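You operate a simulated robot arm through the tools that you are given. There is no shell and no other tool.

You run a simulated robot arm. Do the job below in one go: nothing can be reset, and whatever is moved stays where it is left.

## Task
Put things in order on the folding table. At the end: the white flush bottle (marked "HEAD FLUSH") stands where the black torch stood; the black rubber block stands where the white flush bottle stood; the black torch is in the blue tote; the orange oiler stands on top of the clear measuring jug; whatever was shut is shut again. Leave all else as you found it, and nothing knocked over.

It is judged by the outcome, as a careful person would: the job done as asked, and still so three seconds after it is handed in. It fails if anything else is knocked over, pushed out of place, dropped, spilled or broken.

## Robot
A 7-joint arm with a two-finger parallel gripper, fixed in place. Base frame: the origin is at the foot of the arm, x ahead of it, y to its left, z up; the work surface is at about z = 74. Units: cm, rad, N and s.
With the tool pointing down near the work surface it reaches from about 30 to 68 cm from the base axis. Its first joint turns from -1.152 to 1.152 rad. Payload 1.57 kg.
The TCP is the grasp point between the finger pads, 3 cm short of the fingertips. In the tool frame z runs along the fingers and y along their closing line. Largest opening 11 cm; finger width 2.4, thickness 1.2; the body of the gripper, 4.8 by 11.2 cm, starts 7.8 cm behind the TCP.
Orientation is that of the tool frame in the base frame, as a unit quaternion [x, y, z, w]. With the fingers straight down and closing along the base's y, the tool's x points along the base's -x, its y along +y and its z along -z.

## Interface
- The arm moves only by the tool nudge_tool. Its argument "plan" is a list of rows, each a list of 7 numbers: the finger opening in cm, from 0 to 11, then the shift along the tool's x, y, z in units of 200 mm (1.0 is 200 mm), then the turn, a rotation vector about the tool's x, y, z in units of 120 degrees (1.0 is 120 degrees). In form: [[jaw, dx, dy, dz, wx, wy, wz], ...]. A call has 1 to 20 rows; each row is the pose to reach, as a shift and turn from the pose commanded when the call began, along the tool's axes at that moment. A call with a number of a shift or a turn outside -1 to 1 is refused whole. Rows are played at 5 a second. More than 5 cm and 0.15 rad between two rows, or a gripper value outside its range, and nothing of the call is played. A pose out of reach is approached as far as the arm can. The call stops where the force on the tool passes 40 N (or 10 N more than at its start, if that is more) or the arm is blocked; 0.2 s more then pass. Each finger travels about 10.8 cm/s and halts on what it meets, pressing with about 26 N; the grip force reading is that of the motor and also rises with nothing between the fingers. The clock runs only during rows and for 0.2 s after the last one: add rows that repeat a pose to give the fingers time. It gives the time, the measured TCP pose, the force on the tool (base axes), the opening and the grip force at its end, in the units of the frame above (readings bear some noise), with the torque about the TCP (base axes, N m) and any sound that the robot's microphone picked up.
- Cameras (640 x 400 px; columns grow to the right, rows downward): "scene" is fixed at [14.13, -37.11, 141.86]; the picture's right is [0.89, -0.46, 0.00], its down [-0.26, -0.50, -0.83] and it looks along [0.38, 0.74, -0.56] (base axes); focal length 325 px, centre (320, 200). "wrist" rides on the gripper at [7, 1.6, -14.1] in the tool frame; the picture's right is [-0.23, 0.97, 0.00], its down [-0.85, -0.20, -0.48] and it looks along [-0.47, -0.11, 0.88] (tool axes); focal length 222 px, centre (320, 200). There is no depth. A picture from a camera that has moved, and an enlarged one, comes with that camera's place and axes in the base frame and with its lens. The place of the scene camera against the robot may be out by one fixed shift of up to 2.5 cm in any direction.
- snapshot(camera): a new picture of that camera. The clock stands still meanwhile.
- zoom(camera, box): a new picture of the part [left, top, right, bottom] of that camera's present view, enlarged. The clock stands still meanwhile.
- sign_off(): hands the job in; it is judged then, once.

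Places have to be worked out from the pictures, the camera data and where the tool is seen. Open the gripper and draw the arm clear of the work before you hand the job in, unless the task says otherwise.

The tools are called after "Emit:" as name(argument=value, ...) on one line, values as JSON. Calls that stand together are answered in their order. nudge_tool: Moves the arm, as the interface text tells. Its arguments: {"type":"object","properties":{"plan":{"type":"array"}},"required":["plan"]} The other tools are called the same way: snapshot (camera) takes a picture; zoom (camera, box) takes an enlarged picture of a part of a camera's view; sign_off () hands the job in.

At the start:

```text
time_s: 0.0
tcp_pos: [32.96, 24.49, 107.97]
ee_rot: [0.0, 1.0, 0.0, -0.001]
contact_force: [0.3, -0.6, 0.2]
torque: [0.03, 0.02, -0.03]
width: 10.97
gripper_force: 0.0
```

scene: 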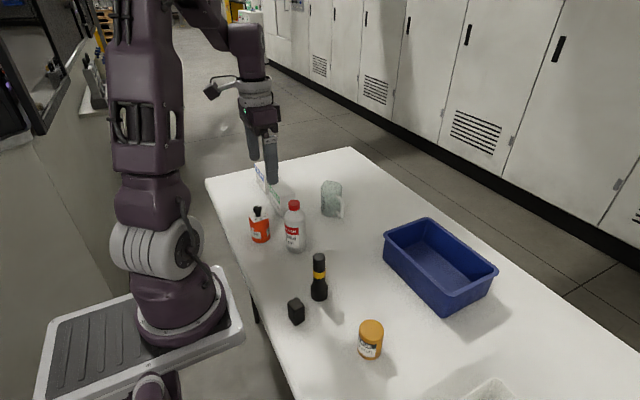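
wrist: 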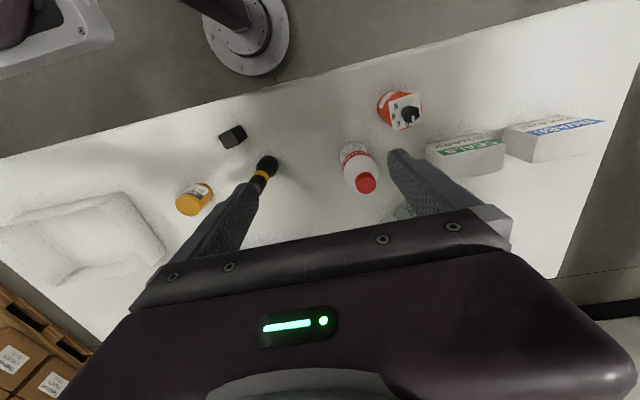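

I start by looking closely at the objects on the table, before anything moves.

Emit:
zoom(camera="scene", box=[220, 150, 380, 250])

Emit:
zoom(camera="scene", box=[260, 240, 420, 340])

Emit:
zoom(camera="scene", box=[360, 200, 520, 300])

Emit:
zoom(camera="scene", box=[320, 280, 512, 400])

Emit:
zoom(camera="wrist", box=[160, 60, 480, 260])

```text
4.00 times, centred on (300, 200) of scene
camera zoom: at [14.13, -37.11, 141.86], right [0.89, -0.46, 0.0], down [-0.26, -0.5, -0.83], along [0.38, 0.74, -0.56], focal length 1298 px, centre (400, 200)
```

zoom: 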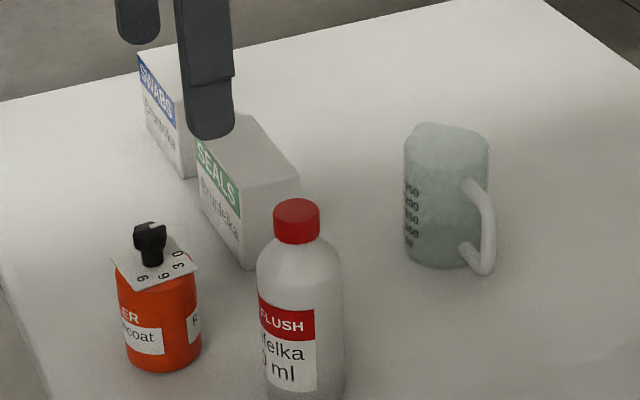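

```text
4.00 times, centred on (340, 290) of scene
camera zoom: at [14.13, -37.11, 141.86], right [0.89, -0.46, 0.0], down [-0.26, -0.5, -0.83], along [0.38, 0.74, -0.56], focal length 1298 px, centre (240, -160)
```

zoom: 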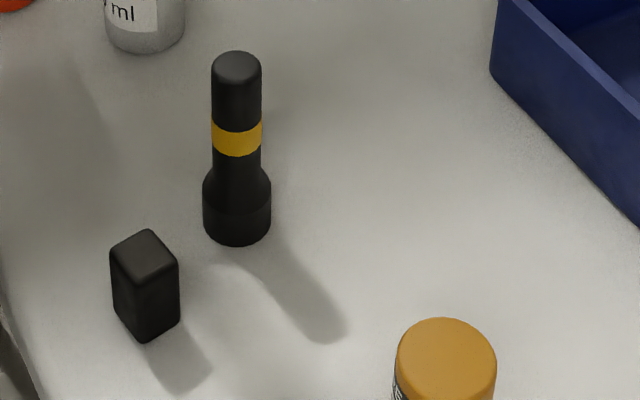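

```text
4.00 times, centred on (440, 250) of scene
camera zoom: at [14.13, -37.11, 141.86], right [0.89, -0.46, 0.0], down [-0.26, -0.5, -0.83], along [0.38, 0.74, -0.56], focal length 1298 px, centre (-160, 0)
```

zoom: 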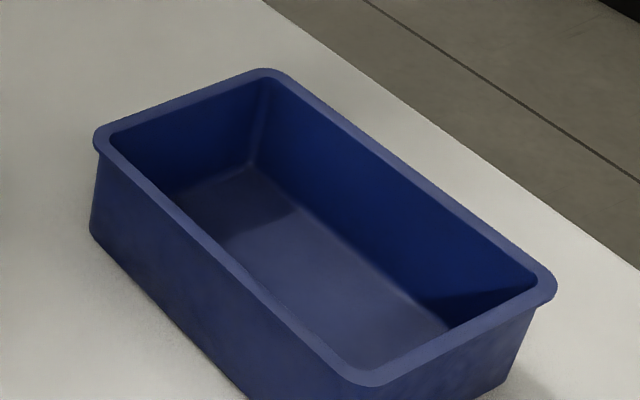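

```text
3.33 times, centred on (416, 340) of scene
camera zoom: at [14.13, -37.11, 141.86], right [0.89, -0.46, 0.0], down [-0.26, -0.5, -0.83], along [0.38, 0.74, -0.56], focal length 1082 px, centre (0, -267)
```

zoom: 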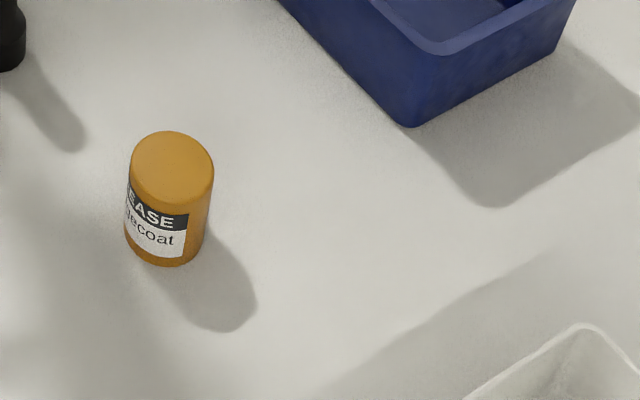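

```text
2.00 times, centred on (320, 160) of wrist
camera zoom: at [25.93, 26.26, 122.24], right [0.23, 0.97, 0.0], down [0.85, -0.2, 0.48], along [0.47, -0.11, -0.88], focal length 444 px, centre (320, 280)
```

zoom: 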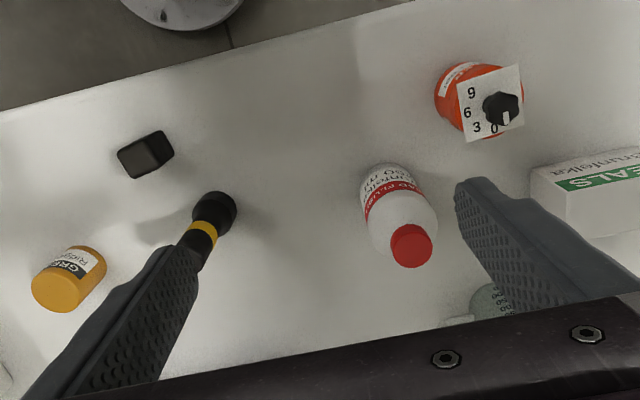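

From the scene picture I judge (base frame, roughly): torch (39.7, 12), bottle (42, 31), rubber block (31.6, 8), oiler (34, 41), jug (60, 43), tote from x≈62 outwards around y≈5. The wrist picture suggests the scene camera is off by about 2 cm in y, so I move the wrist camera high over the left side to see the jug and oiler well.

Emit:
nudge_tool(plan=[[11, -0.14, 0.11, 0, 0, 0, 0], [11, -0.28, 0.22, 0, 0, 0, 0], [11, -0.42, 0.33, 0, 0, 0, 0], [11, -0.56, 0.44, 0, 0, 0, 0], [11, -0.7, 0.55, 0, 0, 0, 0], [11, -0.8, 0.65, 0, 0, 0, 0], [11, -0.8, 0.65, 0, 0, 0, 0]])

```text
time_s: 1.6
tcp_pos: [48.84, 37.63, 108.08]
ee_rot: [0.0, 1.0, 0.001, 0.0]
contact_force: [0.4, -0.3, -1.1]
torque: [0.01, -0.01, 0.05]
width: 10.99
gripper_force: 0.1
```

The arm is at (48.8, 37.6, 108). Now I take the wrist and scene views.

Emit:
snapshot(camera="wrist")

Emit:
snapshot(camera="scene")

Emit:
zoom(camera="wrist", box=[220, 80, 460, 230])

```text
taken
camera wrist: at [41.85, 39.27, 122.31], right [0.23, 0.97, 0.0], down [0.86, -0.2, 0.48], along [0.47, -0.11, -0.88], focal length 222 px, centre (320, 200)
```

wrist: 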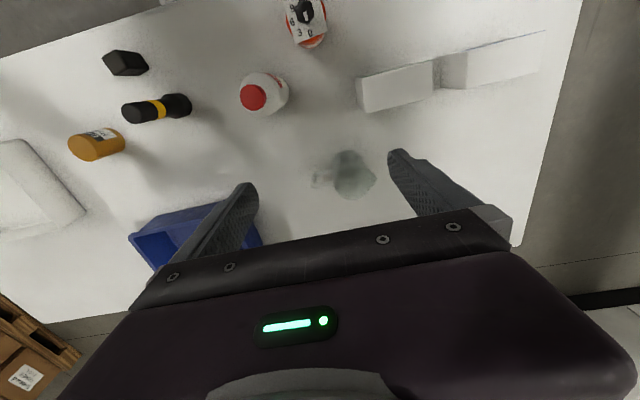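

```text
taken
```

scene: 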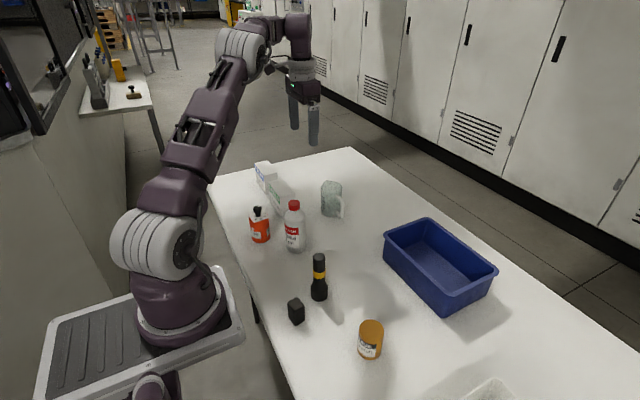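

```text
2.67 times, centred on (340, 155) of wrist
camera zoom: at [41.85, 39.27, 122.31], right [0.23, 0.97, 0.0], down [0.86, -0.2, 0.48], along [0.47, -0.11, -0.88], focal length 592 px, centre (267, 320)
```

zoom: 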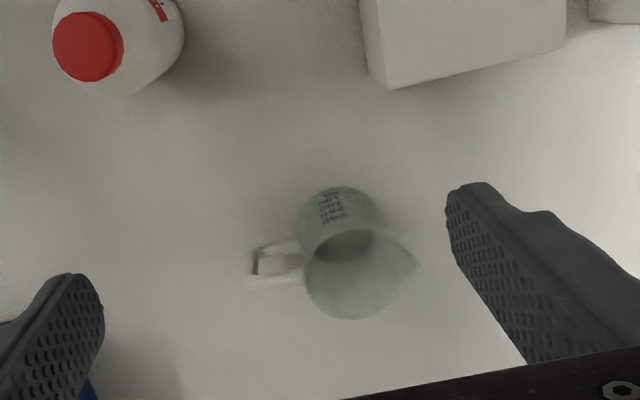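

The jug looks open at the top, with handle toward -y and spout toward +y, at about (59.5, 41.6). I zoom in further to judge its rim size against the oiler's base.

Emit:
zoom(camera="wrist", box=[300, 135, 396, 210])

Emit:
zoom(camera="wrist", box=[270, 0, 366, 60])

Emit:
zoom(camera="scene", box=[306, 170, 362, 225])

Emit:
zoom(camera="scene", box=[236, 190, 316, 260])

```text
5.33 times, centred on (348, 172) of wrist
camera zoom: at [41.85, 39.27, 122.31], right [0.23, 0.97, 0.0], down [0.86, -0.2, 0.48], along [0.47, -0.11, -0.88], focal length 1185 px, centre (171, 347)
```

zoom: 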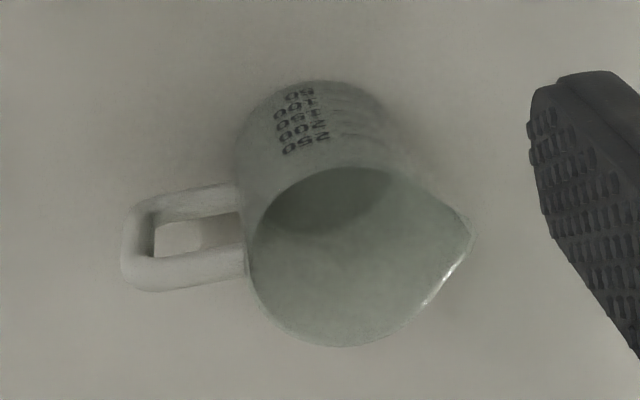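

```text
6.67 times, centred on (318, 30) of wrist
camera zoom: at [41.85, 39.27, 122.31], right [0.23, 0.97, 0.0], down [0.86, -0.2, 0.48], along [0.47, -0.11, -0.88], focal length 1481 px, centre (333, 1333)
```

zoom: 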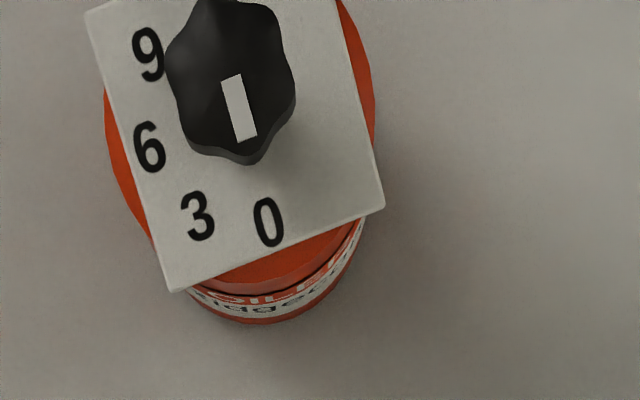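

```text
7.27 times, centred on (334, 198) of scene
camera zoom: at [14.13, -37.11, 141.86], right [0.89, -0.46, 0.0], down [-0.26, -0.5, -0.83], along [0.38, 0.74, -0.56], focal length 2360 px, centre (218, 218)
```

zoom: 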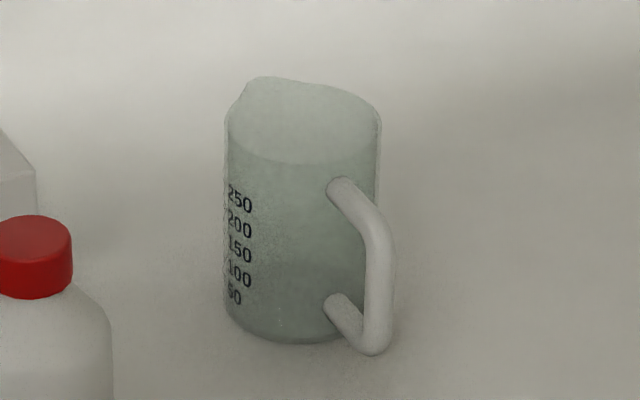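

```text
5.71 times, centred on (276, 225) of scene
camera zoom: at [14.13, -37.11, 141.86], right [0.89, -0.46, 0.0], down [-0.26, -0.5, -0.83], along [0.38, 0.74, -0.56], focal length 1855 px, centre (571, 57)
```

zoom: 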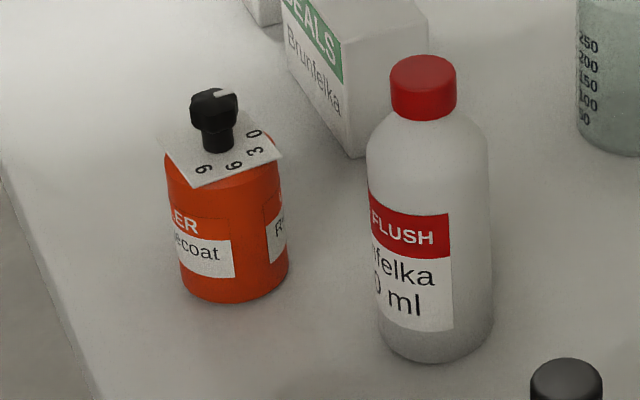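

The jug is an open cup (rim about 7 cm across, opening about 6.5 cm), and the oiler's body is about 6 cm wide, with its dial knob pointing to 0 (shut). So the oiler will have to rest off-centre over the rim; I'll measure it by gripping later. Next I move the wrist camera toward the torch and bottle to fix their positions.

Emit:
nudge_tool(plan=[[11, 0.02, -0.16, 0, 0, 0, 0], [11, 0.04, -0.33, 0, 0, 0, 0], [11, 0.06, -0.5, 0, 0, 0, 0], [11, 0.08, -0.67, 0, 0, 0, 0], [11, 0.1, -0.84, 0, 0, 0, 0], [11, 0.12, -0.98, 0, 0, 0, 0], [11, 0.12, -0.98, 0, 0, 0, 0]])

Emit:
snapshot(camera="wrist")

Emit:
zoom(camera="wrist", box=[160, 20, 320, 120])

Emit:
zoom(camera="wrist", box=[320, 20, 480, 120])

```text
time_s: 3.2
tcp_pos: [46.49, 17.82, 108.07]
ee_rot: [0.0, 1.0, 0.0, 0.0]
contact_force: [-0.1, 0.1, -0.1]
torque: [0.0, 0.01, 0.0]
width: 11.01
gripper_force: 0.1
```

```text
taken
camera wrist: at [39.55, 19.5, 122.3], right [0.23, 0.97, 0.0], down [0.85, -0.2, 0.48], along [0.47, -0.11, -0.88], focal length 222 px, centre (320, 200)
```

wrist: 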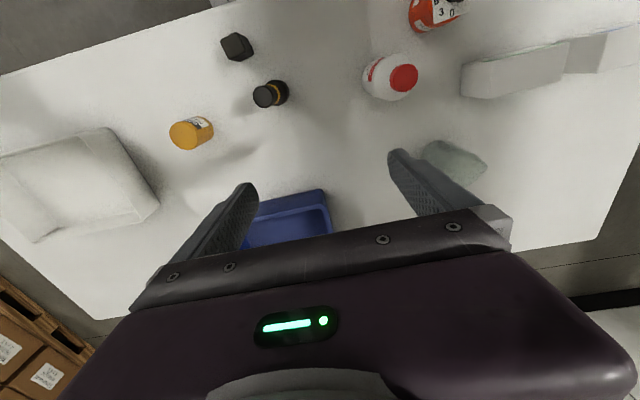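

```text
4.00 times, centred on (240, 70) of wrist
camera zoom: at [39.55, 19.5, 122.3], right [0.23, 0.97, 0.0], down [0.85, -0.2, 0.48], along [0.47, -0.11, -0.88], focal length 888 px, centre (640, 720)
```

zoom: 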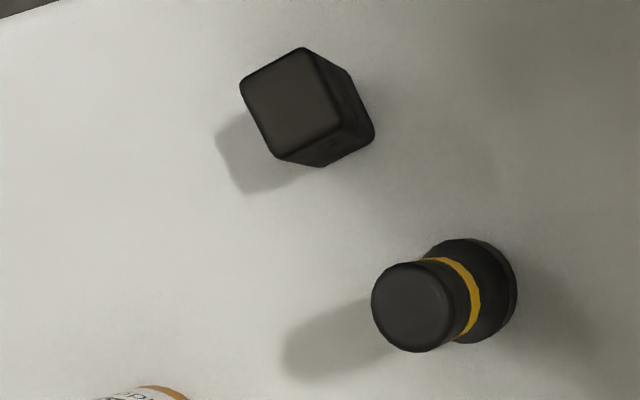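

```text
4.00 times, centred on (400, 70) of wrist
camera zoom: at [39.55, 19.5, 122.3], right [0.23, 0.97, 0.0], down [0.85, -0.2, 0.48], along [0.47, -0.11, -0.88], focal length 888 px, centre (0, 720)
```

zoom: 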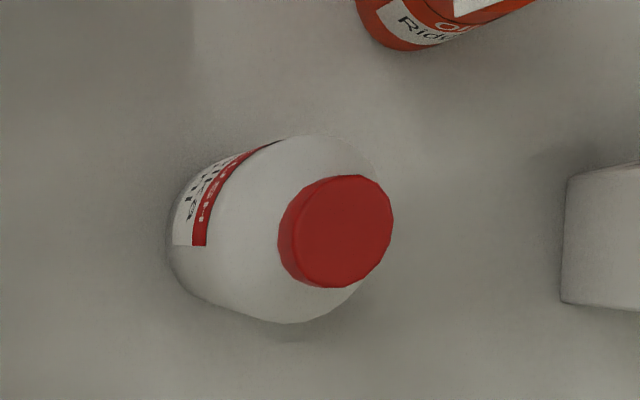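

Wrist-based estimates: torch (40.0, 11.1), bottle (42.0, 30.4), block (32.0, 7.1, turned ~10°). Now I test the downward reach above the tote with an empty gripper and look into it.

Emit:
nudge_tool(plan=[[11, -0.13, -0.1, 0.06, 0, 0, 0], [11, -0.26, -0.2, 0.12, 0, 0, 0], [11, -0.39, -0.3, 0.18, 0, 0, 0], [11, -0.52, -0.4, 0.24, 0, 0, 0], [11, -0.65, -0.5, 0.3, 0, 0, 0], [11, -0.78, -0.58, 0.36, 0, 0, 0], [11, -0.9, -0.66, 0.42, 0, 0, 0], [11, -1.0, -0.72, 0.48, 0, 0, 0], [11, -1.0, -0.72, 0.48, 0, 0, 0]])

Emit:
snapshot(camera="wrist")

Emit:
snapshot(camera="scene")

```text
time_s: 5.2
tcp_pos: [66.66, 3.56, 98.3]
ee_rot: [0.001, 1.0, 0.0, 0.0]
contact_force: [-0.1, 0.7, 0.2]
torque: [0.01, 0.01, 0.0]
width: 11.01
gripper_force: 0.1
```

```text
taken
camera wrist: at [59.63, 5.23, 112.53], right [0.23, 0.97, 0.0], down [0.86, -0.2, 0.48], along [0.47, -0.11, -0.88], focal length 222 px, centre (320, 200)
```

wrist: 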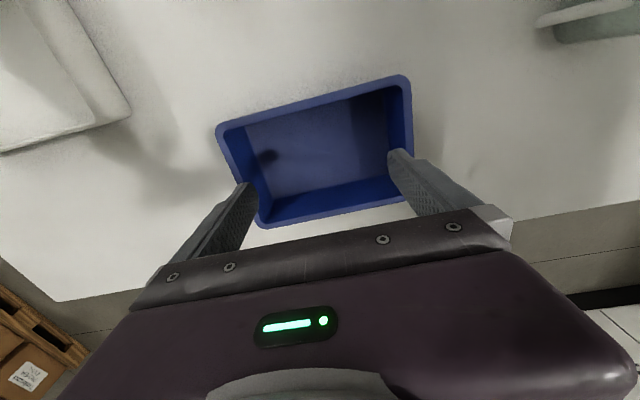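

```text
taken
```

scene: 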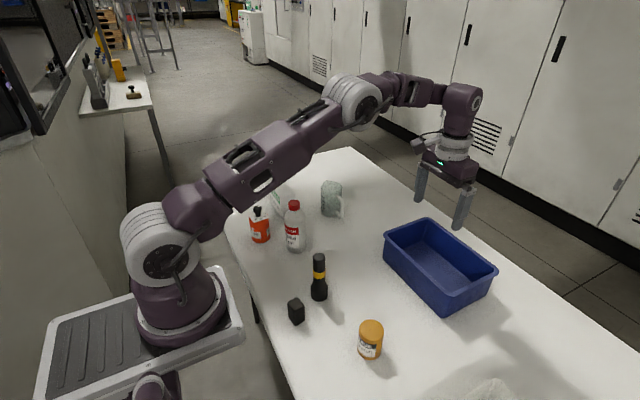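

Reached without trouble; the tote's outer rim spans about x 62–79, y −9.4–15.2 with the rim near z 82. I test a little further out and lower (tips stay above the rim).

Emit:
nudge_tool(plan=[[11, -0.06, -0.01, 0.12, 0, 0, 0], [11, -0.12, -0.02, 0.24, 0, 0, 0], [11, -0.17, -0.03, 0.36, 0, 0, 0], [11, -0.17, -0.03, 0.45, 0, 0, 0], [11, -0.17, -0.03, 0.45, 0, 0, 0], [11, -0.17, -0.03, 0.45, 0, 0, 0]])

```text
time_s: 6.6
tcp_pos: [69.86, 2.76, 89.15]
ee_rot: [0.001, 1.0, 0.0, 0.001]
contact_force: [0.0, -0.5, -0.4]
torque: [-0.02, 0.04, -0.01]
width: 11.01
gripper_force: 0.0
out of reach, approached as far as the arm can: row 3
```

Reach at z≈89 goes to about x 69.9, which is enough for the tote. Now I lift and go back to above the torch.

Emit:
nudge_tool(plan=[[11, 0.05, 0, -0.2, 0, 0, 0], [11, 0.1, 0, -0.4, 0, 0, 0], [11, 0.25, 0.08, -0.5, 0, 0, 0], [11, 0.42, 0.15, -0.5, 0, 0, 0], [11, 0.6, 0.22, -0.5, 0, 0, 0], [11, 0.78, 0.3, -0.5, 0, 0, 0], [11, 0.95, 0.37, -0.5, 0, 0, 0], [11, 1.0, 0.42, -0.5, 0, 0, 0], [11, 1.0, 0.42, -0.5, 0, 0, 0]])

```text
time_s: 8.6
tcp_pos: [50.02, 11.24, 99.41]
ee_rot: [0.001, 1.0, 0.0, 0.0]
contact_force: [-0.3, 0.3, 0.9]
torque: [0.01, -0.02, 0.0]
width: 10.99
gripper_force: 0.1
```

Now at (50.0, 11.2, 99.4); I move to x≈40 directly above the torch and look before descending.

Emit:
nudge_tool(plan=[[11, 0.17, 0, 0, 0, 0, 0], [11, 0.34, 0, 0, 0, 0, 0], [11, 0.5, -0.005, 0, 0, 0, 0], [11, 0.5, -0.005, 0, 0, 0, 0]])

Emit:
snapshot(camera="wrist")

Emit:
snapshot(camera="scene")

```text
time_s: 9.6
tcp_pos: [40.26, 11.23, 99.49]
ee_rot: [0.001, 1.0, -0.001, 0.001]
contact_force: [-0.8, -0.2, -0.1]
torque: [0.03, -0.04, -0.01]
width: 10.99
gripper_force: 0.1
```

```text
taken
camera wrist: at [33.14, 12.93, 113.74], right [0.23, 0.97, 0.0], down [0.85, -0.2, 0.48], along [0.47, -0.11, -0.88], focal length 222 px, centre (320, 200)
```

wrist: 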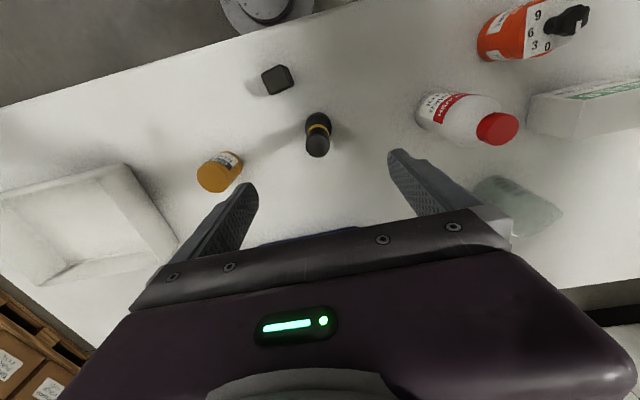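

```text
taken
```

scene: 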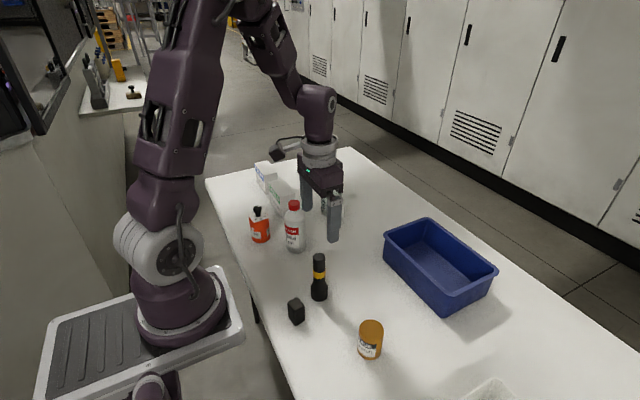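

The torch's top shows at about (39.9, 11.0), agreeing with the earlier estimate. I align and descend so the pads surround its barrel at z≈84.

Emit:
nudge_tool(plan=[[11, 0.015, -0.01, 0.12, 0, 0, 0], [11, 0.015, -0.01, 0.26, 0, 0, 0], [11, 0.015, -0.01, 0.4, 0, 0, 0], [11, 0.015, -0.01, 0.54, 0, 0, 0], [11, 0.015, -0.01, 0.66, 0, 0, 0], [11, 0.015, -0.01, 0.76, 0, 0, 0], [11, 0.015, -0.01, 0.78, 0, 0, 0], [11, 0.015, -0.01, 0.78, 0, 0, 0]])

Emit:
snapshot(camera="wrist")

Emit:
zoom(camera="scene", box=[260, 200, 420, 340])

```text
time_s: 11.4
tcp_pos: [39.61, 10.95, 83.7]
ee_rot: [0.0, 1.0, -0.001, 0.0]
contact_force: [0.6, 0.1, 0.3]
torque: [0.03, -0.02, -0.03]
width: 10.99
gripper_force: 0.0
```

```text
taken
camera wrist: at [32.59, 12.67, 97.96], right [0.23, 0.97, 0.0], down [0.85, -0.2, 0.48], along [0.47, -0.11, -0.88], focal length 222 px, centre (320, 200)
```

wrist: 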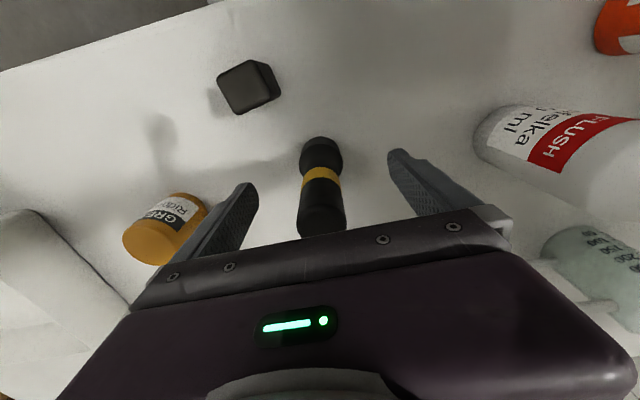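

```text
2.86 times, centred on (340, 270) of scene
camera zoom: at [14.13, -37.11, 141.86], right [0.89, -0.46, 0.0], down [-0.26, -0.5, -0.83], along [0.38, 0.74, -0.56], focal length 927 px, centre (263, 0)
```

zoom: 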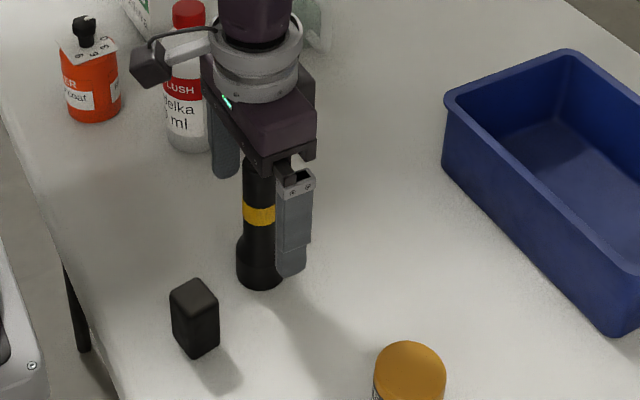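

The torch sits nicely between the fingers. I close on it.

Emit:
nudge_tool(plan=[[7, 0, 0, 0, 0, 0, 0], [4, 0, 0, 0, 0, 0, 0], [2, 0, 0, 0, 0, 0, 0], [2, 0, 0, 0, 0, 0, 0], [2, 0, 0, 0, 0, 0, 0]])

```text
time_s: 12.6
tcp_pos: [39.6, 10.94, 83.65]
ee_rot: [0.002, 1.0, 0.0, -0.001]
contact_force: [-0.1, -0.6, 1.2]
torque: [-0.04, 0.0, -0.05]
width: 2.89
gripper_force: 26.0
```

Firm grip at 2.9 cm. I lift straight up 14 cm.

Emit:
nudge_tool(plan=[[2, 0, 0, -0.05, 0, 0, 0], [2, 0, 0, -0.15, 0, 0, 0], [2, 0, 0, -0.28, 0, 0, 0], [2, 0, 0, -0.41, 0, 0, 0], [2, 0, 0, -0.54, 0, 0, 0], [2, 0, 0, -0.65, 0, 0, 0], [2, 0, 0, -0.7, 0, 0, 0], [2, 0, 0, -0.7, 0, 0, 0]])

Emit:
snapshot(camera="scene")

```text
time_s: 14.4
tcp_pos: [39.4, 11.17, 97.77]
ee_rot: [0.0, 1.0, 0.0, 0.0]
contact_force: [-0.1, 0.9, -1.3]
torque: [-0.01, -0.02, 0.0]
width: 2.87
gripper_force: 26.3
```

```text
taken
```

scene: 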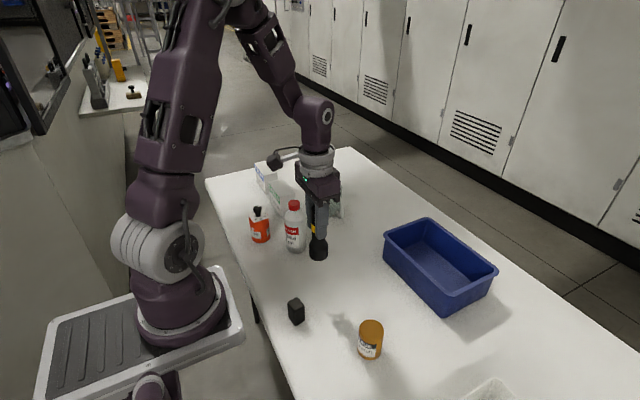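

The torch is held upright. I carry it toward the tote at this height.

Emit:
nudge_tool(plan=[[2, -0.08, -0.02, 0, 0, 0, 0], [2, -0.2, -0.06, 0, 0, 0, 0], [2, -0.34, -0.1, 0, 0, 0, 0], [2, -0.48, -0.14, 0, 0, 0, 0], [2, -0.62, -0.19, 0, 0, 0, 0], [2, -0.76, -0.24, 0, 0, 0, 0], [2, -0.88, -0.28, 0, 0, 0, 0], [2, -0.96, -0.32, 0, 0, 0, 0], [2, -1.0, -0.34, 0, 0, 0, 0], [2, -1.0, -0.34, 0, 0, 0, 0]])

```text
time_s: 16.6
tcp_pos: [59.62, 4.32, 97.74]
ee_rot: [0.0, 1.0, 0.0, 0.0]
contact_force: [-0.9, -0.4, -1.0]
torque: [-0.01, -0.01, 0.01]
width: 2.9
gripper_force: 26.0
```

Now over the tote's middle, to x≈69, y≈3, keeping the torch's bottom above the rim.

Emit:
nudge_tool(plan=[[2, -0.08, -0.01, 0, 0, 0, 0], [2, -0.2, -0.02, 0.02, 0, 0, 0], [2, -0.32, -0.04, 0.05, 0, 0, 0], [2, -0.42, -0.06, 0.08, 0, 0, 0], [2, -0.47, -0.065, 0.1, 0, 0, 0], [2, -0.47, -0.065, 0.1, 0, 0, 0], [2, -0.47, -0.065, 0.1, 0, 0, 0]])

Emit:
snapshot(camera="wrist")

Emit:
zoom(camera="scene", box=[360, 150, 520, 320])

```text
time_s: 18.2
tcp_pos: [68.92, 2.98, 95.68]
ee_rot: [0.001, 1.0, -0.001, 0.0]
contact_force: [0.8, 0.3, -1.1]
torque: [-0.02, -0.01, 0.0]
width: 2.89
gripper_force: 25.8
```

```text
taken
camera wrist: at [61.93, 4.59, 110.0], right [0.23, 0.97, 0.0], down [0.86, -0.2, 0.48], along [0.47, -0.11, -0.88], focal length 222 px, centre (320, 200)
```

wrist: 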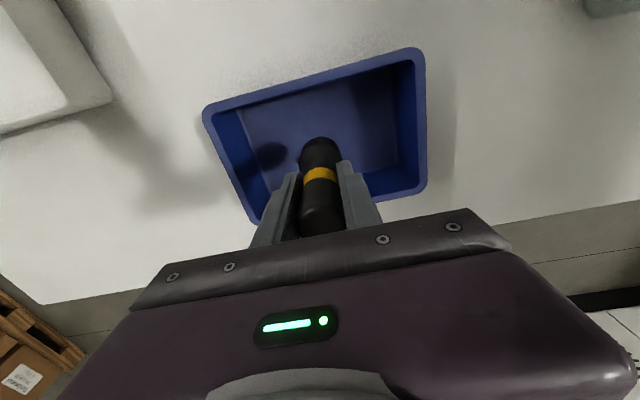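

```text
2.35 times, centred on (440, 235) of scene
camera zoom: at [14.13, -37.11, 141.86], right [0.89, -0.46, 0.0], down [-0.26, -0.5, -0.83], along [0.38, 0.74, -0.56], focal length 764 px, centre (38, 118)
```

zoom: 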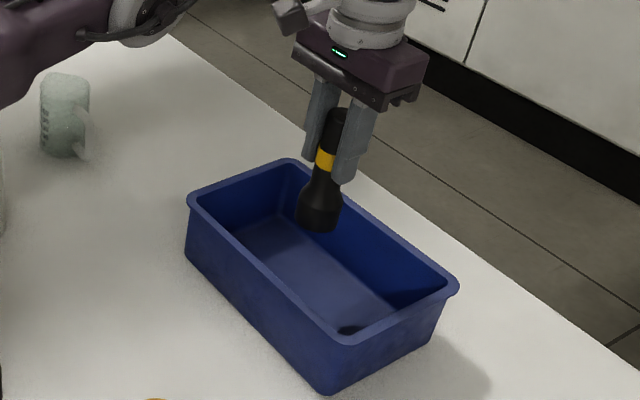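

The torch hangs upright over the tote floor. I lower it to just above the floor.

Emit:
nudge_tool(plan=[[2, 0, 0, 0.08, 0, 0, 0], [2, 0, 0, 0.2, 0, 0, 0], [2, 0, 0, 0.32, 0, 0, 0], [2, 0, 0, 0.42, 0, 0, 0], [2, 0, 0, 0.5, 0, 0, 0], [2, 0, 0, 0.54, 0, 0, 0], [2, 0, 0, 0.555, 0, 0, 0], [2, 0, 0, 0.555, 0, 0, 0]])

```text
time_s: 20.0
tcp_pos: [69.01, 3.03, 84.56]
ee_rot: [0.001, 1.0, 0.0, 0.0]
contact_force: [-0.2, -0.7, -1.4]
torque: [0.02, 0.03, -0.02]
width: 2.9
gripper_force: 25.7
```

Not yet touching (force unchanged); I ease down in small steps.

Emit:
nudge_tool(plan=[[2, 0, 0, 0.01, 0, 0, 0], [2, 0, 0, 0.018, 0, 0, 0], [2, 0, 0, 0.018, 0, 0, 0]])

```text
time_s: 20.8
tcp_pos: [69.16, 2.95, 84.32]
ee_rot: [0.001, 1.0, 0.0, 0.0]
contact_force: [0.4, -0.2, -1.8]
torque: [0.0, -0.01, 0.01]
width: 2.88
gripper_force: 26.2
```

Emit:
nudge_tool(plan=[[2, 0, 0, 0.01, 0, 0, 0], [2, 0, 0, 0.018, 0, 0, 0], [2, 0, 0, 0.018, 0, 0, 0]])

Emit:
zoom(camera="scene", box=[360, 180, 520, 320])

```text
time_s: 21.6
tcp_pos: [69.01, 2.89, 84.17]
ee_rot: [0.001, 1.0, 0.0, 0.003]
contact_force: [-2.7, 4.1, 26.4]
torque: [0.21, 0.06, 0.02]
width: 2.91
gripper_force: 26.3
```

```text
2.86 times, centred on (440, 250) of scene
camera zoom: at [14.06, -37.1, 141.87], right [0.89, -0.46, 0.0], down [-0.26, -0.5, -0.83], along [0.38, 0.74, -0.56], focal length 927 px, centre (-23, 57)
```

zoom: 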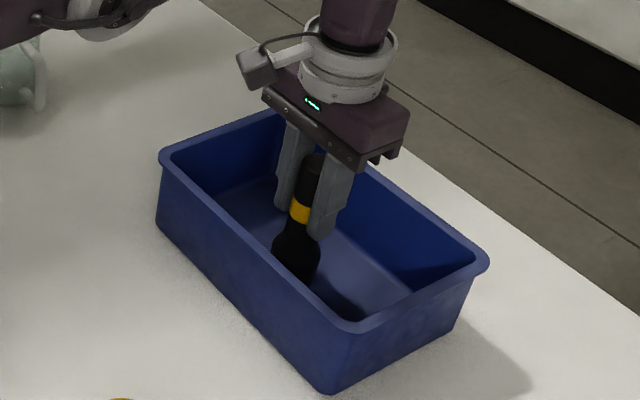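

The torch stands on the tote floor (26 N contact). I ease up a millimetre and open the fingers.

Emit:
nudge_tool(plan=[[2, 0, 0, -0.006, 0, 0, 0], [2, 0, 0, -0.008, 0, 0, 0], [3.2, 0, 0, -0.008, 0, 0, 0], [4, 0, 0, -0.008, 0, 0, 0], [5.5, 0, 0, -0.008, 0, 0, 0], [6.5, 0, 0, -0.008, 0, 0, 0], [6.5, 0, 0, -0.008, 0, 0, 0]])

Emit:
snapshot(camera="wrist")

Emit:
zoom(camera="scene", box=[360, 180, 520, 320])

```text
time_s: 23.2
tcp_pos: [68.94, 2.99, 84.18]
ee_rot: [0.0, 1.0, -0.001, -0.001]
contact_force: [0.0, -0.2, 0.9]
torque: [0.0, 0.01, 0.02]
width: 6.52
gripper_force: 0.1
```

```text
taken
camera wrist: at [61.97, 4.62, 98.36], right [0.23, 0.97, 0.0], down [0.85, -0.2, 0.48], along [0.47, -0.11, -0.88], focal length 222 px, centre (320, 200)
```

wrist: 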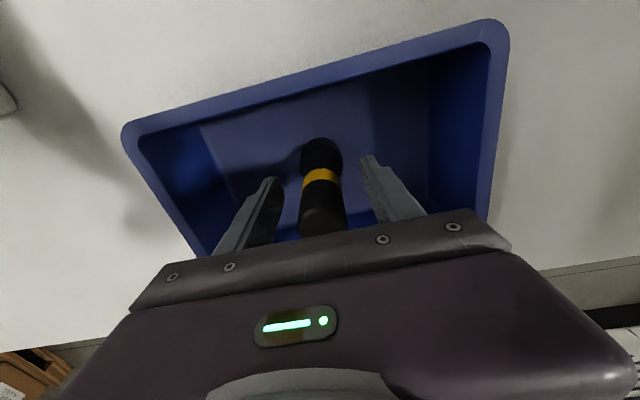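

```text
2.86 times, centred on (440, 250) of scene
camera zoom: at [14.13, -37.11, 141.86], right [0.89, -0.46, 0.0], down [-0.26, -0.5, -0.83], along [0.38, 0.74, -0.56], focal length 927 px, centre (-23, 57)
```

zoom: 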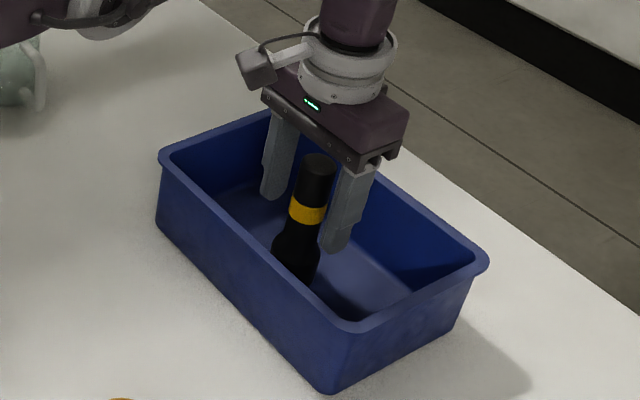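

The torch stands free and upright in the tote. I raise the arm straight up and head toward the bottle.

Emit:
nudge_tool(plan=[[7, 0, 0, -0.1, 0, 0, 0], [8, 0, 0, -0.3, 0, 0, 0], [9, 0, 0, -0.5, 0, 0, 0], [10, 0.02, 0, -0.7, 0, 0, 0], [11, 0.1, 0.05, -0.85, 0, 0, 0], [11, 0.25, 0.15, -0.95, 0, 0, 0], [11, 0.4, 0.3, -1.0, 0, 0, 0], [11, 0.55, 0.45, -1.0, 0, 0, 0], [11, 0.7, 0.6, -1.0, 0, 0, 0], [11, 0.85, 0.75, -1.0, 0, 0, 0], [11, 0.95, 0.9, -1.0, 0, 0, 0], [11, 1.0, 1.0, -1.0, 0, 0, 0], [11, 1.0, 1.0, -1.0, 0, 0, 0]])

```text
time_s: 26.0
tcp_pos: [48.89, 22.74, 104.27]
ee_rot: [0.0, 1.0, 0.001, 0.0]
contact_force: [-0.7, -0.6, 0.5]
torque: [0.03, -0.02, 0.03]
width: 11.01
gripper_force: 0.1
```

Moving to hover over the bottle at (42.0, 30.4), then I check clearances for the fingers.

Emit:
nudge_tool(plan=[[11, 0.08, 0.09, 0, 0, 0, 0], [11, 0.2, 0.22, 0, 0, 0, 0], [11, 0.3, 0.33, 0, 0, 0, 0], [11, 0.345, 0.38, 0, 0, 0, 0], [11, 0.345, 0.38, 0, 0, 0, 0]])

Emit:
snapshot(camera="wrist")

Emit:
zoom(camera="wrist", box=[240, 60, 480, 210])

Emit:
snapshot(camera="scene")

```text
time_s: 27.2
tcp_pos: [41.98, 30.62, 104.06]
ee_rot: [0.001, 1.0, 0.0, 0.0]
contact_force: [-1.2, 0.1, -0.4]
torque: [-0.02, -0.04, 0.01]
width: 11.0
gripper_force: 0.0
```

```text
taken
camera wrist: at [35.02, 32.3, 118.4], right [0.23, 0.97, 0.0], down [0.85, -0.2, 0.48], along [0.47, -0.11, -0.88], focal length 222 px, centre (320, 200)
```

wrist: 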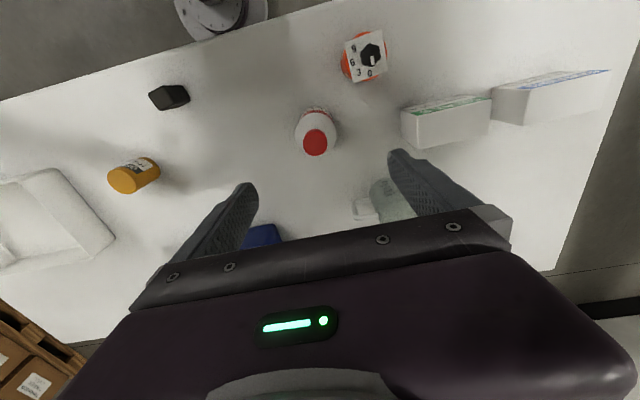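

```text
2.67 times, centred on (360, 135) of wrist
camera zoom: at [35.02, 32.3, 118.4], right [0.23, 0.97, 0.0], down [0.85, -0.2, 0.48], along [0.47, -0.11, -0.88], focal length 592 px, centre (213, 373)
```

zoom: 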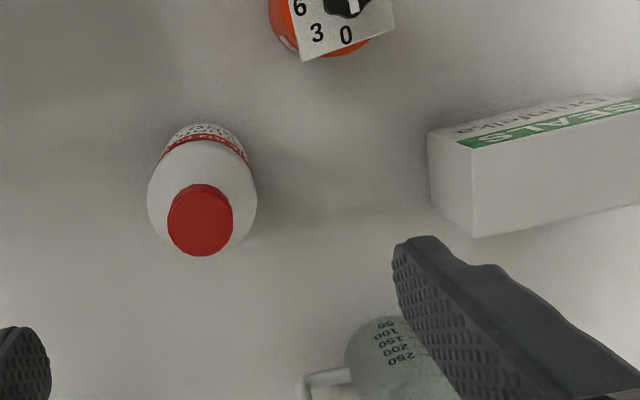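

```text
taken
```

scene: 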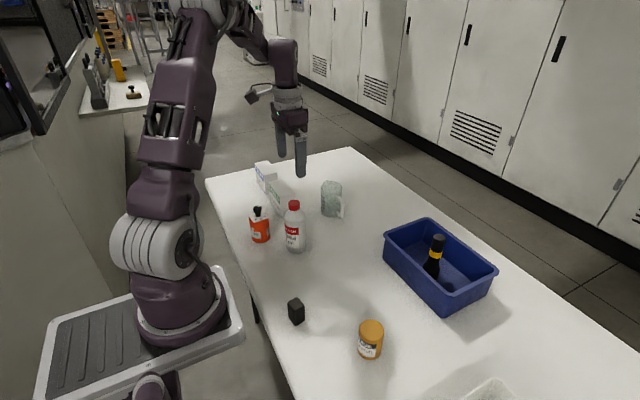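

The bottle is at about (42.0, 30.2); nothing else is near the finger paths (the SEALS box starts at y≈45.8). I descend around the bottle.

Emit:
nudge_tool(plan=[[11, 0, -0.018, 0.1, 0, 0, 0], [11, 0, -0.018, 0.25, 0, 0, 0], [11, 0, -0.018, 0.4, 0, 0, 0], [11, 0, -0.018, 0.55, 0, 0, 0], [11, 0, -0.018, 0.7, 0, 0, 0], [11, 0, -0.018, 0.84, 0, 0, 0], [11, 0, -0.018, 0.94, 0, 0, 0], [11, 0, -0.018, 0.98, 0, 0, 0], [11, 0, -0.018, 0.98, 0, 0, 0]])

Emit:
snapshot(camera="wrist")

Emit:
zoom(camera="scene", box=[236, 150, 366, 270])

```text
time_s: 29.2
tcp_pos: [42.29, 30.18, 84.7]
ee_rot: [0.0, 1.0, 0.0, -0.001]
contact_force: [0.6, 0.3, 0.7]
torque: [-0.04, 0.01, 0.01]
width: 11.0
gripper_force: 0.0
```

```text
taken
camera wrist: at [35.15, 31.91, 98.79], right [0.23, 0.97, 0.0], down [0.85, -0.2, 0.48], along [0.47, -0.11, -0.88], focal length 222 px, centre (320, 200)
```

wrist: 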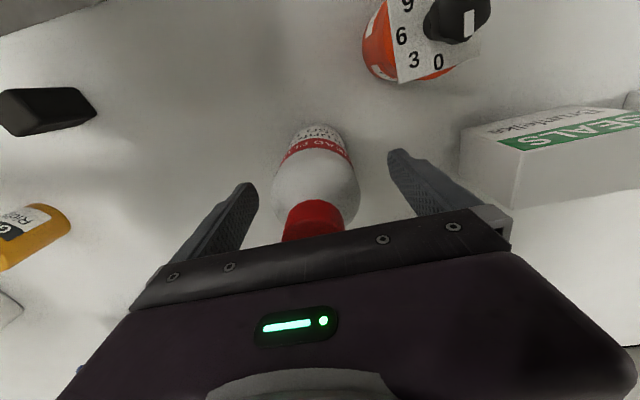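

```text
3.33 times, centred on (301, 210) of scene
camera zoom: at [14.13, -37.11, 141.86], right [0.89, -0.46, 0.0], down [-0.26, -0.5, -0.83], along [0.38, 0.74, -0.56], focal length 1082 px, centre (383, 167)
```

zoom: 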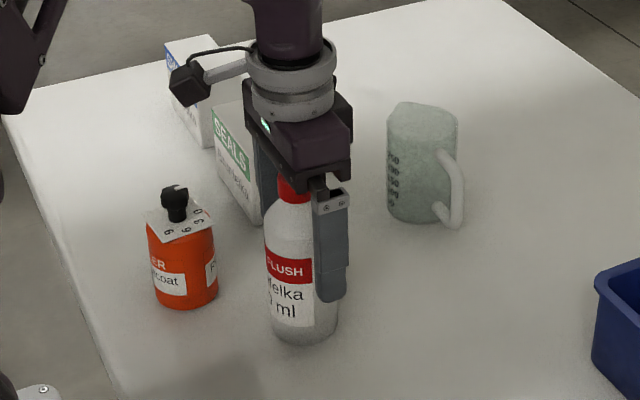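

Fingers straddle the bottle well. I go 1 cm lower (keeping the palm clear of the cap) and close.

Emit:
nudge_tool(plan=[[11, 0, 0, 0.025, 0, 0, 0], [11, 0, 0, 0.05, 0, 0, 0], [9, 0, 0, 0.05, 0, 0, 0], [7.5, 0, 0, 0.05, 0, 0, 0], [6, 0, 0, 0.05, 0, 0, 0], [5, 0, 0, 0.05, 0, 0, 0], [5, 0, 0, 0.05, 0, 0, 0], [5, 0, 0, 0.05, 0, 0, 0]])

```text
time_s: 31.0
tcp_pos: [42.2, 30.23, 83.65]
ee_rot: [0.0, 1.0, 0.0, -0.001]
contact_force: [-0.1, -0.8, -0.1]
torque: [-0.04, 0.02, -0.03]
width: 5.92
gripper_force: 26.1
```

Bottle gripped at 5.9 cm. I lift it straight up 10 cm.

Emit:
nudge_tool(plan=[[5, 0, 0, -0.04, 0, 0, 0], [5, 0, 0, -0.12, 0, 0, 0], [5, 0, 0, -0.22, 0, 0, 0], [5, 0, 0, -0.32, 0, 0, 0], [5, 0, 0, -0.42, 0, 0, 0], [5, 0, 0, -0.48, 0, 0, 0], [5, 0, 0, -0.5, 0, 0, 0], [5, 0, 0, -0.5, 0, 0, 0]])

Emit:
zoom(camera="scene", box=[216, 130, 376, 270])

```text
time_s: 32.8
tcp_pos: [42.19, 30.02, 93.73]
ee_rot: [0.001, 1.0, -0.001, 0.0]
contact_force: [0.8, -0.1, -2.1]
torque: [0.0, -0.02, -0.03]
width: 5.9
gripper_force: 25.7
```

```text
2.86 times, centred on (296, 200) of scene
camera zoom: at [14.13, -37.1, 141.86], right [0.89, -0.46, 0.0], down [-0.26, -0.5, -0.83], along [0.38, 0.74, -0.56], focal length 927 px, centre (389, 200)
```

zoom: 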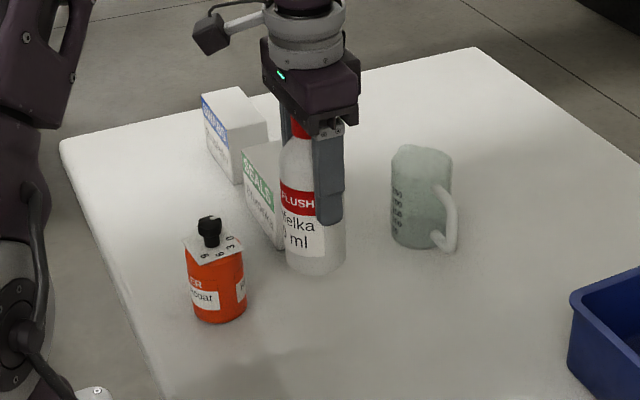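

The bottle hangs upright. I carry it over to where the torch stood (40, 11.1).

Emit:
nudge_tool(plan=[[5, 0.005, -0.05, 0, 0, 0, 0], [5, 0.02, -0.15, 0, 0, 0, 0], [5, 0.035, -0.28, 0, 0, 0, 0], [5, 0.05, -0.41, 0, 0, 0, 0], [5, 0.065, -0.54, 0, 0, 0, 0], [5, 0.08, -0.67, 0, 0, 0, 0], [5, 0.09, -0.8, 0, 0, 0, 0], [5, 0.1, -0.9, 0, 0, 0, 0], [5, 0.108, -0.95, 0, 0, 0, 0], [5, 0.108, -0.95, 0, 0, 0, 0], [5, 0.108, -0.95, 0, 0, 0, 0]])

Emit:
snapshot(camera="wrist")

Emit:
snapshot(camera="scene")

```text
time_s: 35.2
tcp_pos: [39.84, 11.2, 93.73]
ee_rot: [0.0, 1.0, -0.001, 0.001]
contact_force: [-0.2, -0.2, -3.6]
torque: [0.03, 0.0, -0.01]
width: 5.92
gripper_force: 26.2
```

```text
taken
camera wrist: at [32.85, 12.93, 107.87], right [0.23, 0.97, 0.0], down [0.85, -0.2, 0.48], along [0.47, -0.11, -0.88], focal length 222 px, centre (320, 200)
```

wrist: 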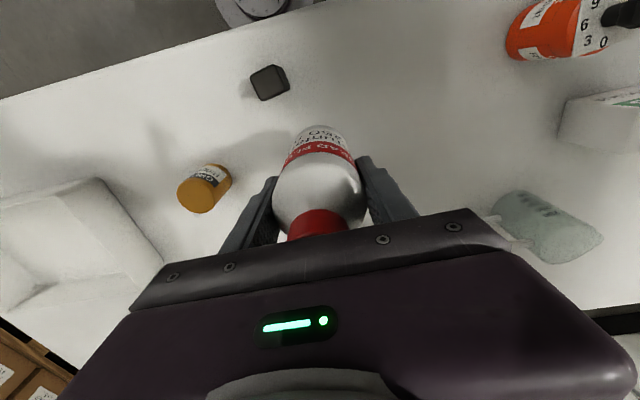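

```text
taken
```

scene: 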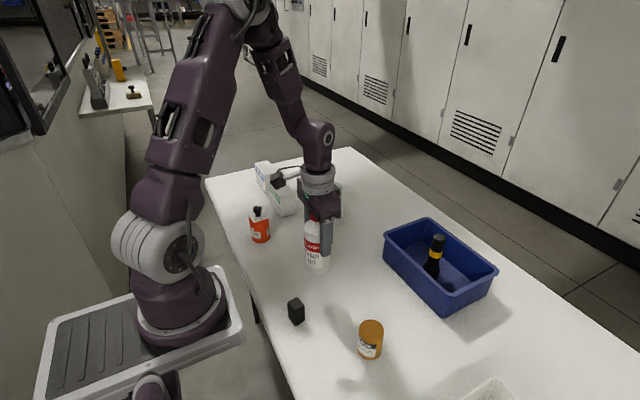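

At (39.8, 11.2) as wanted. I lower the bottle to just above the table.

Emit:
nudge_tool(plan=[[5, 0, 0, 0.06, 0, 0, 0], [5, 0, 0, 0.16, 0, 0, 0], [5, 0, 0, 0.27, 0, 0, 0], [5, 0, 0, 0.37, 0, 0, 0], [5, 0, 0, 0.44, 0, 0, 0], [5, 0, 0, 0.48, 0, 0, 0], [5, 0, 0, 0.49, 0, 0, 0], [5, 0, 0, 0.49, 0, 0, 0]])

```text
time_s: 37.0
tcp_pos: [40.09, 11.42, 83.77]
ee_rot: [0.001, 1.0, 0.0, 0.0]
contact_force: [-0.4, 0.8, -2.2]
torque: [0.01, 0.0, -0.03]
width: 5.94
gripper_force: 25.6
```

Emit:
nudge_tool(plan=[[5, 0, 0, 0.006, 0, 0, 0], [5, 0, 0, 0.012, 0, 0, 0], [5, 0, 0, 0.012, 0, 0, 0]])

```text
time_s: 37.8
tcp_pos: [40.03, 11.04, 83.49]
ee_rot: [0.0, 1.0, 0.0, 0.0]
contact_force: [-0.6, 0.9, 18.4]
torque: [0.0, 0.1, 0.01]
width: 5.92
gripper_force: 26.1
```

The bottle touches the table. I ease off a hair and open the fingers.

Emit:
nudge_tool(plan=[[5, 0, 0, -0.005, 0, 0, 0], [5, 0, 0, -0.006, 0, 0, 0], [6.2, 0, 0, -0.006, 0, 0, 0], [7, 0, 0, -0.006, 0, 0, 0], [8.5, 0, 0, -0.006, 0, 0, 0], [10, 0, 0, -0.006, 0, 0, 0], [10.5, 0, 0, -0.006, 0, 0, 0]])

Emit:
snapshot(camera="wrist")

Emit:
zoom(camera="scene", box=[250, 190, 410, 330])

```text
time_s: 39.4
tcp_pos: [39.91, 11.12, 83.64]
ee_rot: [0.001, 1.0, 0.0, 0.0]
contact_force: [0.3, 0.3, -0.5]
torque: [-0.05, -0.01, 0.0]
width: 10.52
gripper_force: 0.0
```

```text
taken
camera wrist: at [32.92, 12.88, 97.82], right [0.23, 0.97, 0.0], down [0.85, -0.2, 0.48], along [0.47, -0.11, -0.88], focal length 222 px, centre (320, 200)
```

wrist: 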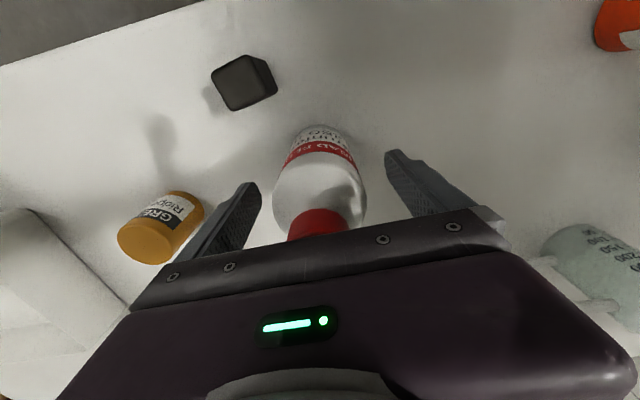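

```text
2.86 times, centred on (330, 260) of scene
camera zoom: at [14.13, -37.11, 141.86], right [0.89, -0.46, 0.0], down [-0.26, -0.5, -0.83], along [0.38, 0.74, -0.56], focal length 927 px, centre (291, 29)
```

zoom: 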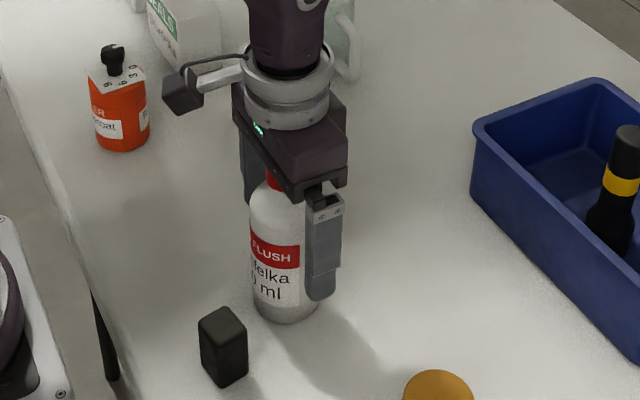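

The bottle stands where the torch was. I raise the arm straight up and shift above the rubber block.

Emit:
nudge_tool(plan=[[10.5, 0, 0, -0.1, 0, 0, 0], [10.5, 0, 0, -0.3, 0, 0, 0], [10.5, 0, 0, -0.5, 0, 0, 0], [10.5, 0, 0, -0.7, 0, 0, 0], [10, 0, 0, -0.85, 0, 0, 0], [9, 0.1, -0.05, -0.9, 0, 0, 0], [8, 0.25, -0.12, -0.9, 0, 0, 0], [7, 0.35, -0.18, -0.9, 0, 0, 0], [7, 0.395, -0.203, -0.9, 0, 0, 0], [7, 0.395, -0.203, -0.9, 0, 0, 0]])

Emit:
snapshot(camera="wrist")

Emit:
snapshot(camera="scene")

```text
time_s: 41.6
tcp_pos: [32.1, 7.06, 101.72]
ee_rot: [0.0, 1.0, 0.0, 0.0]
contact_force: [0.2, -0.4, 0.0]
torque: [0.01, 0.02, -0.01]
width: 6.98
gripper_force: 0.1
```

```text
taken
camera wrist: at [25.05, 8.74, 115.86], right [0.23, 0.97, 0.0], down [0.85, -0.2, 0.48], along [0.47, -0.11, -0.88], focal length 222 px, centre (320, 200)
```

wrist: 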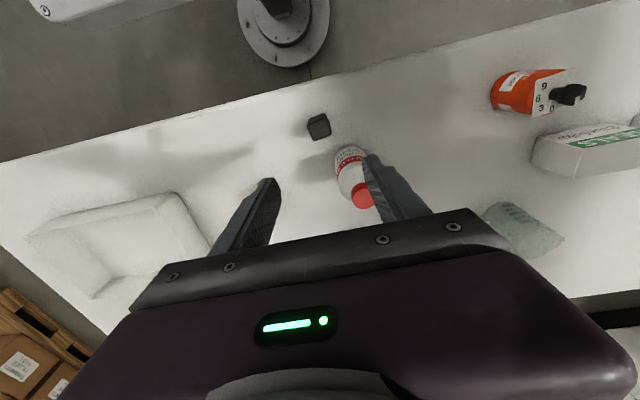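

```text
taken
```

scene: 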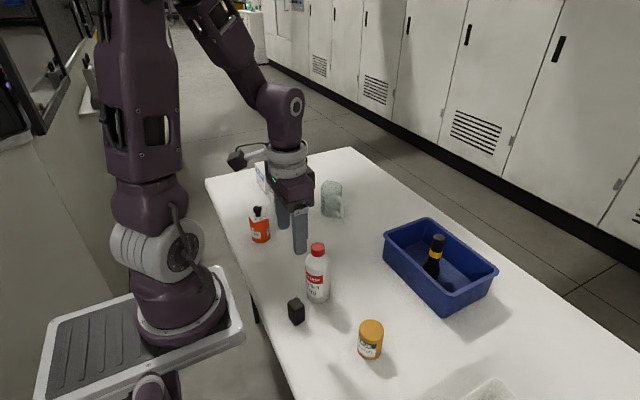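

I zoom on the block from here to refine its position and yaw.

Emit:
zoom(camera="wrist", box=[280, 95, 360, 145])

```text
8.00 times, centred on (320, 120) of wrist
camera zoom: at [25.05, 8.74, 115.86], right [0.23, 0.97, 0.0], down [0.85, -0.2, 0.48], along [0.47, -0.11, -0.88], focal length 1777 px, centre (320, 840)
```

zoom: 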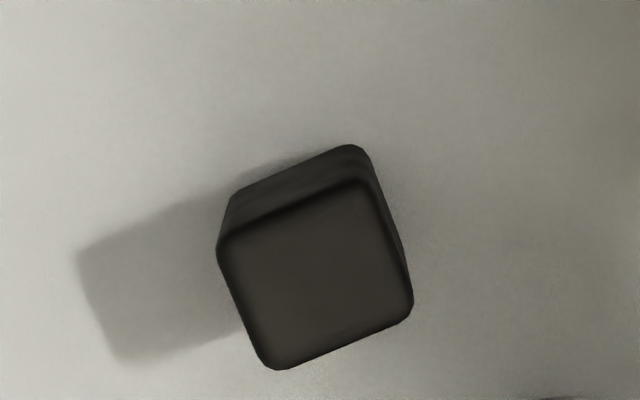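

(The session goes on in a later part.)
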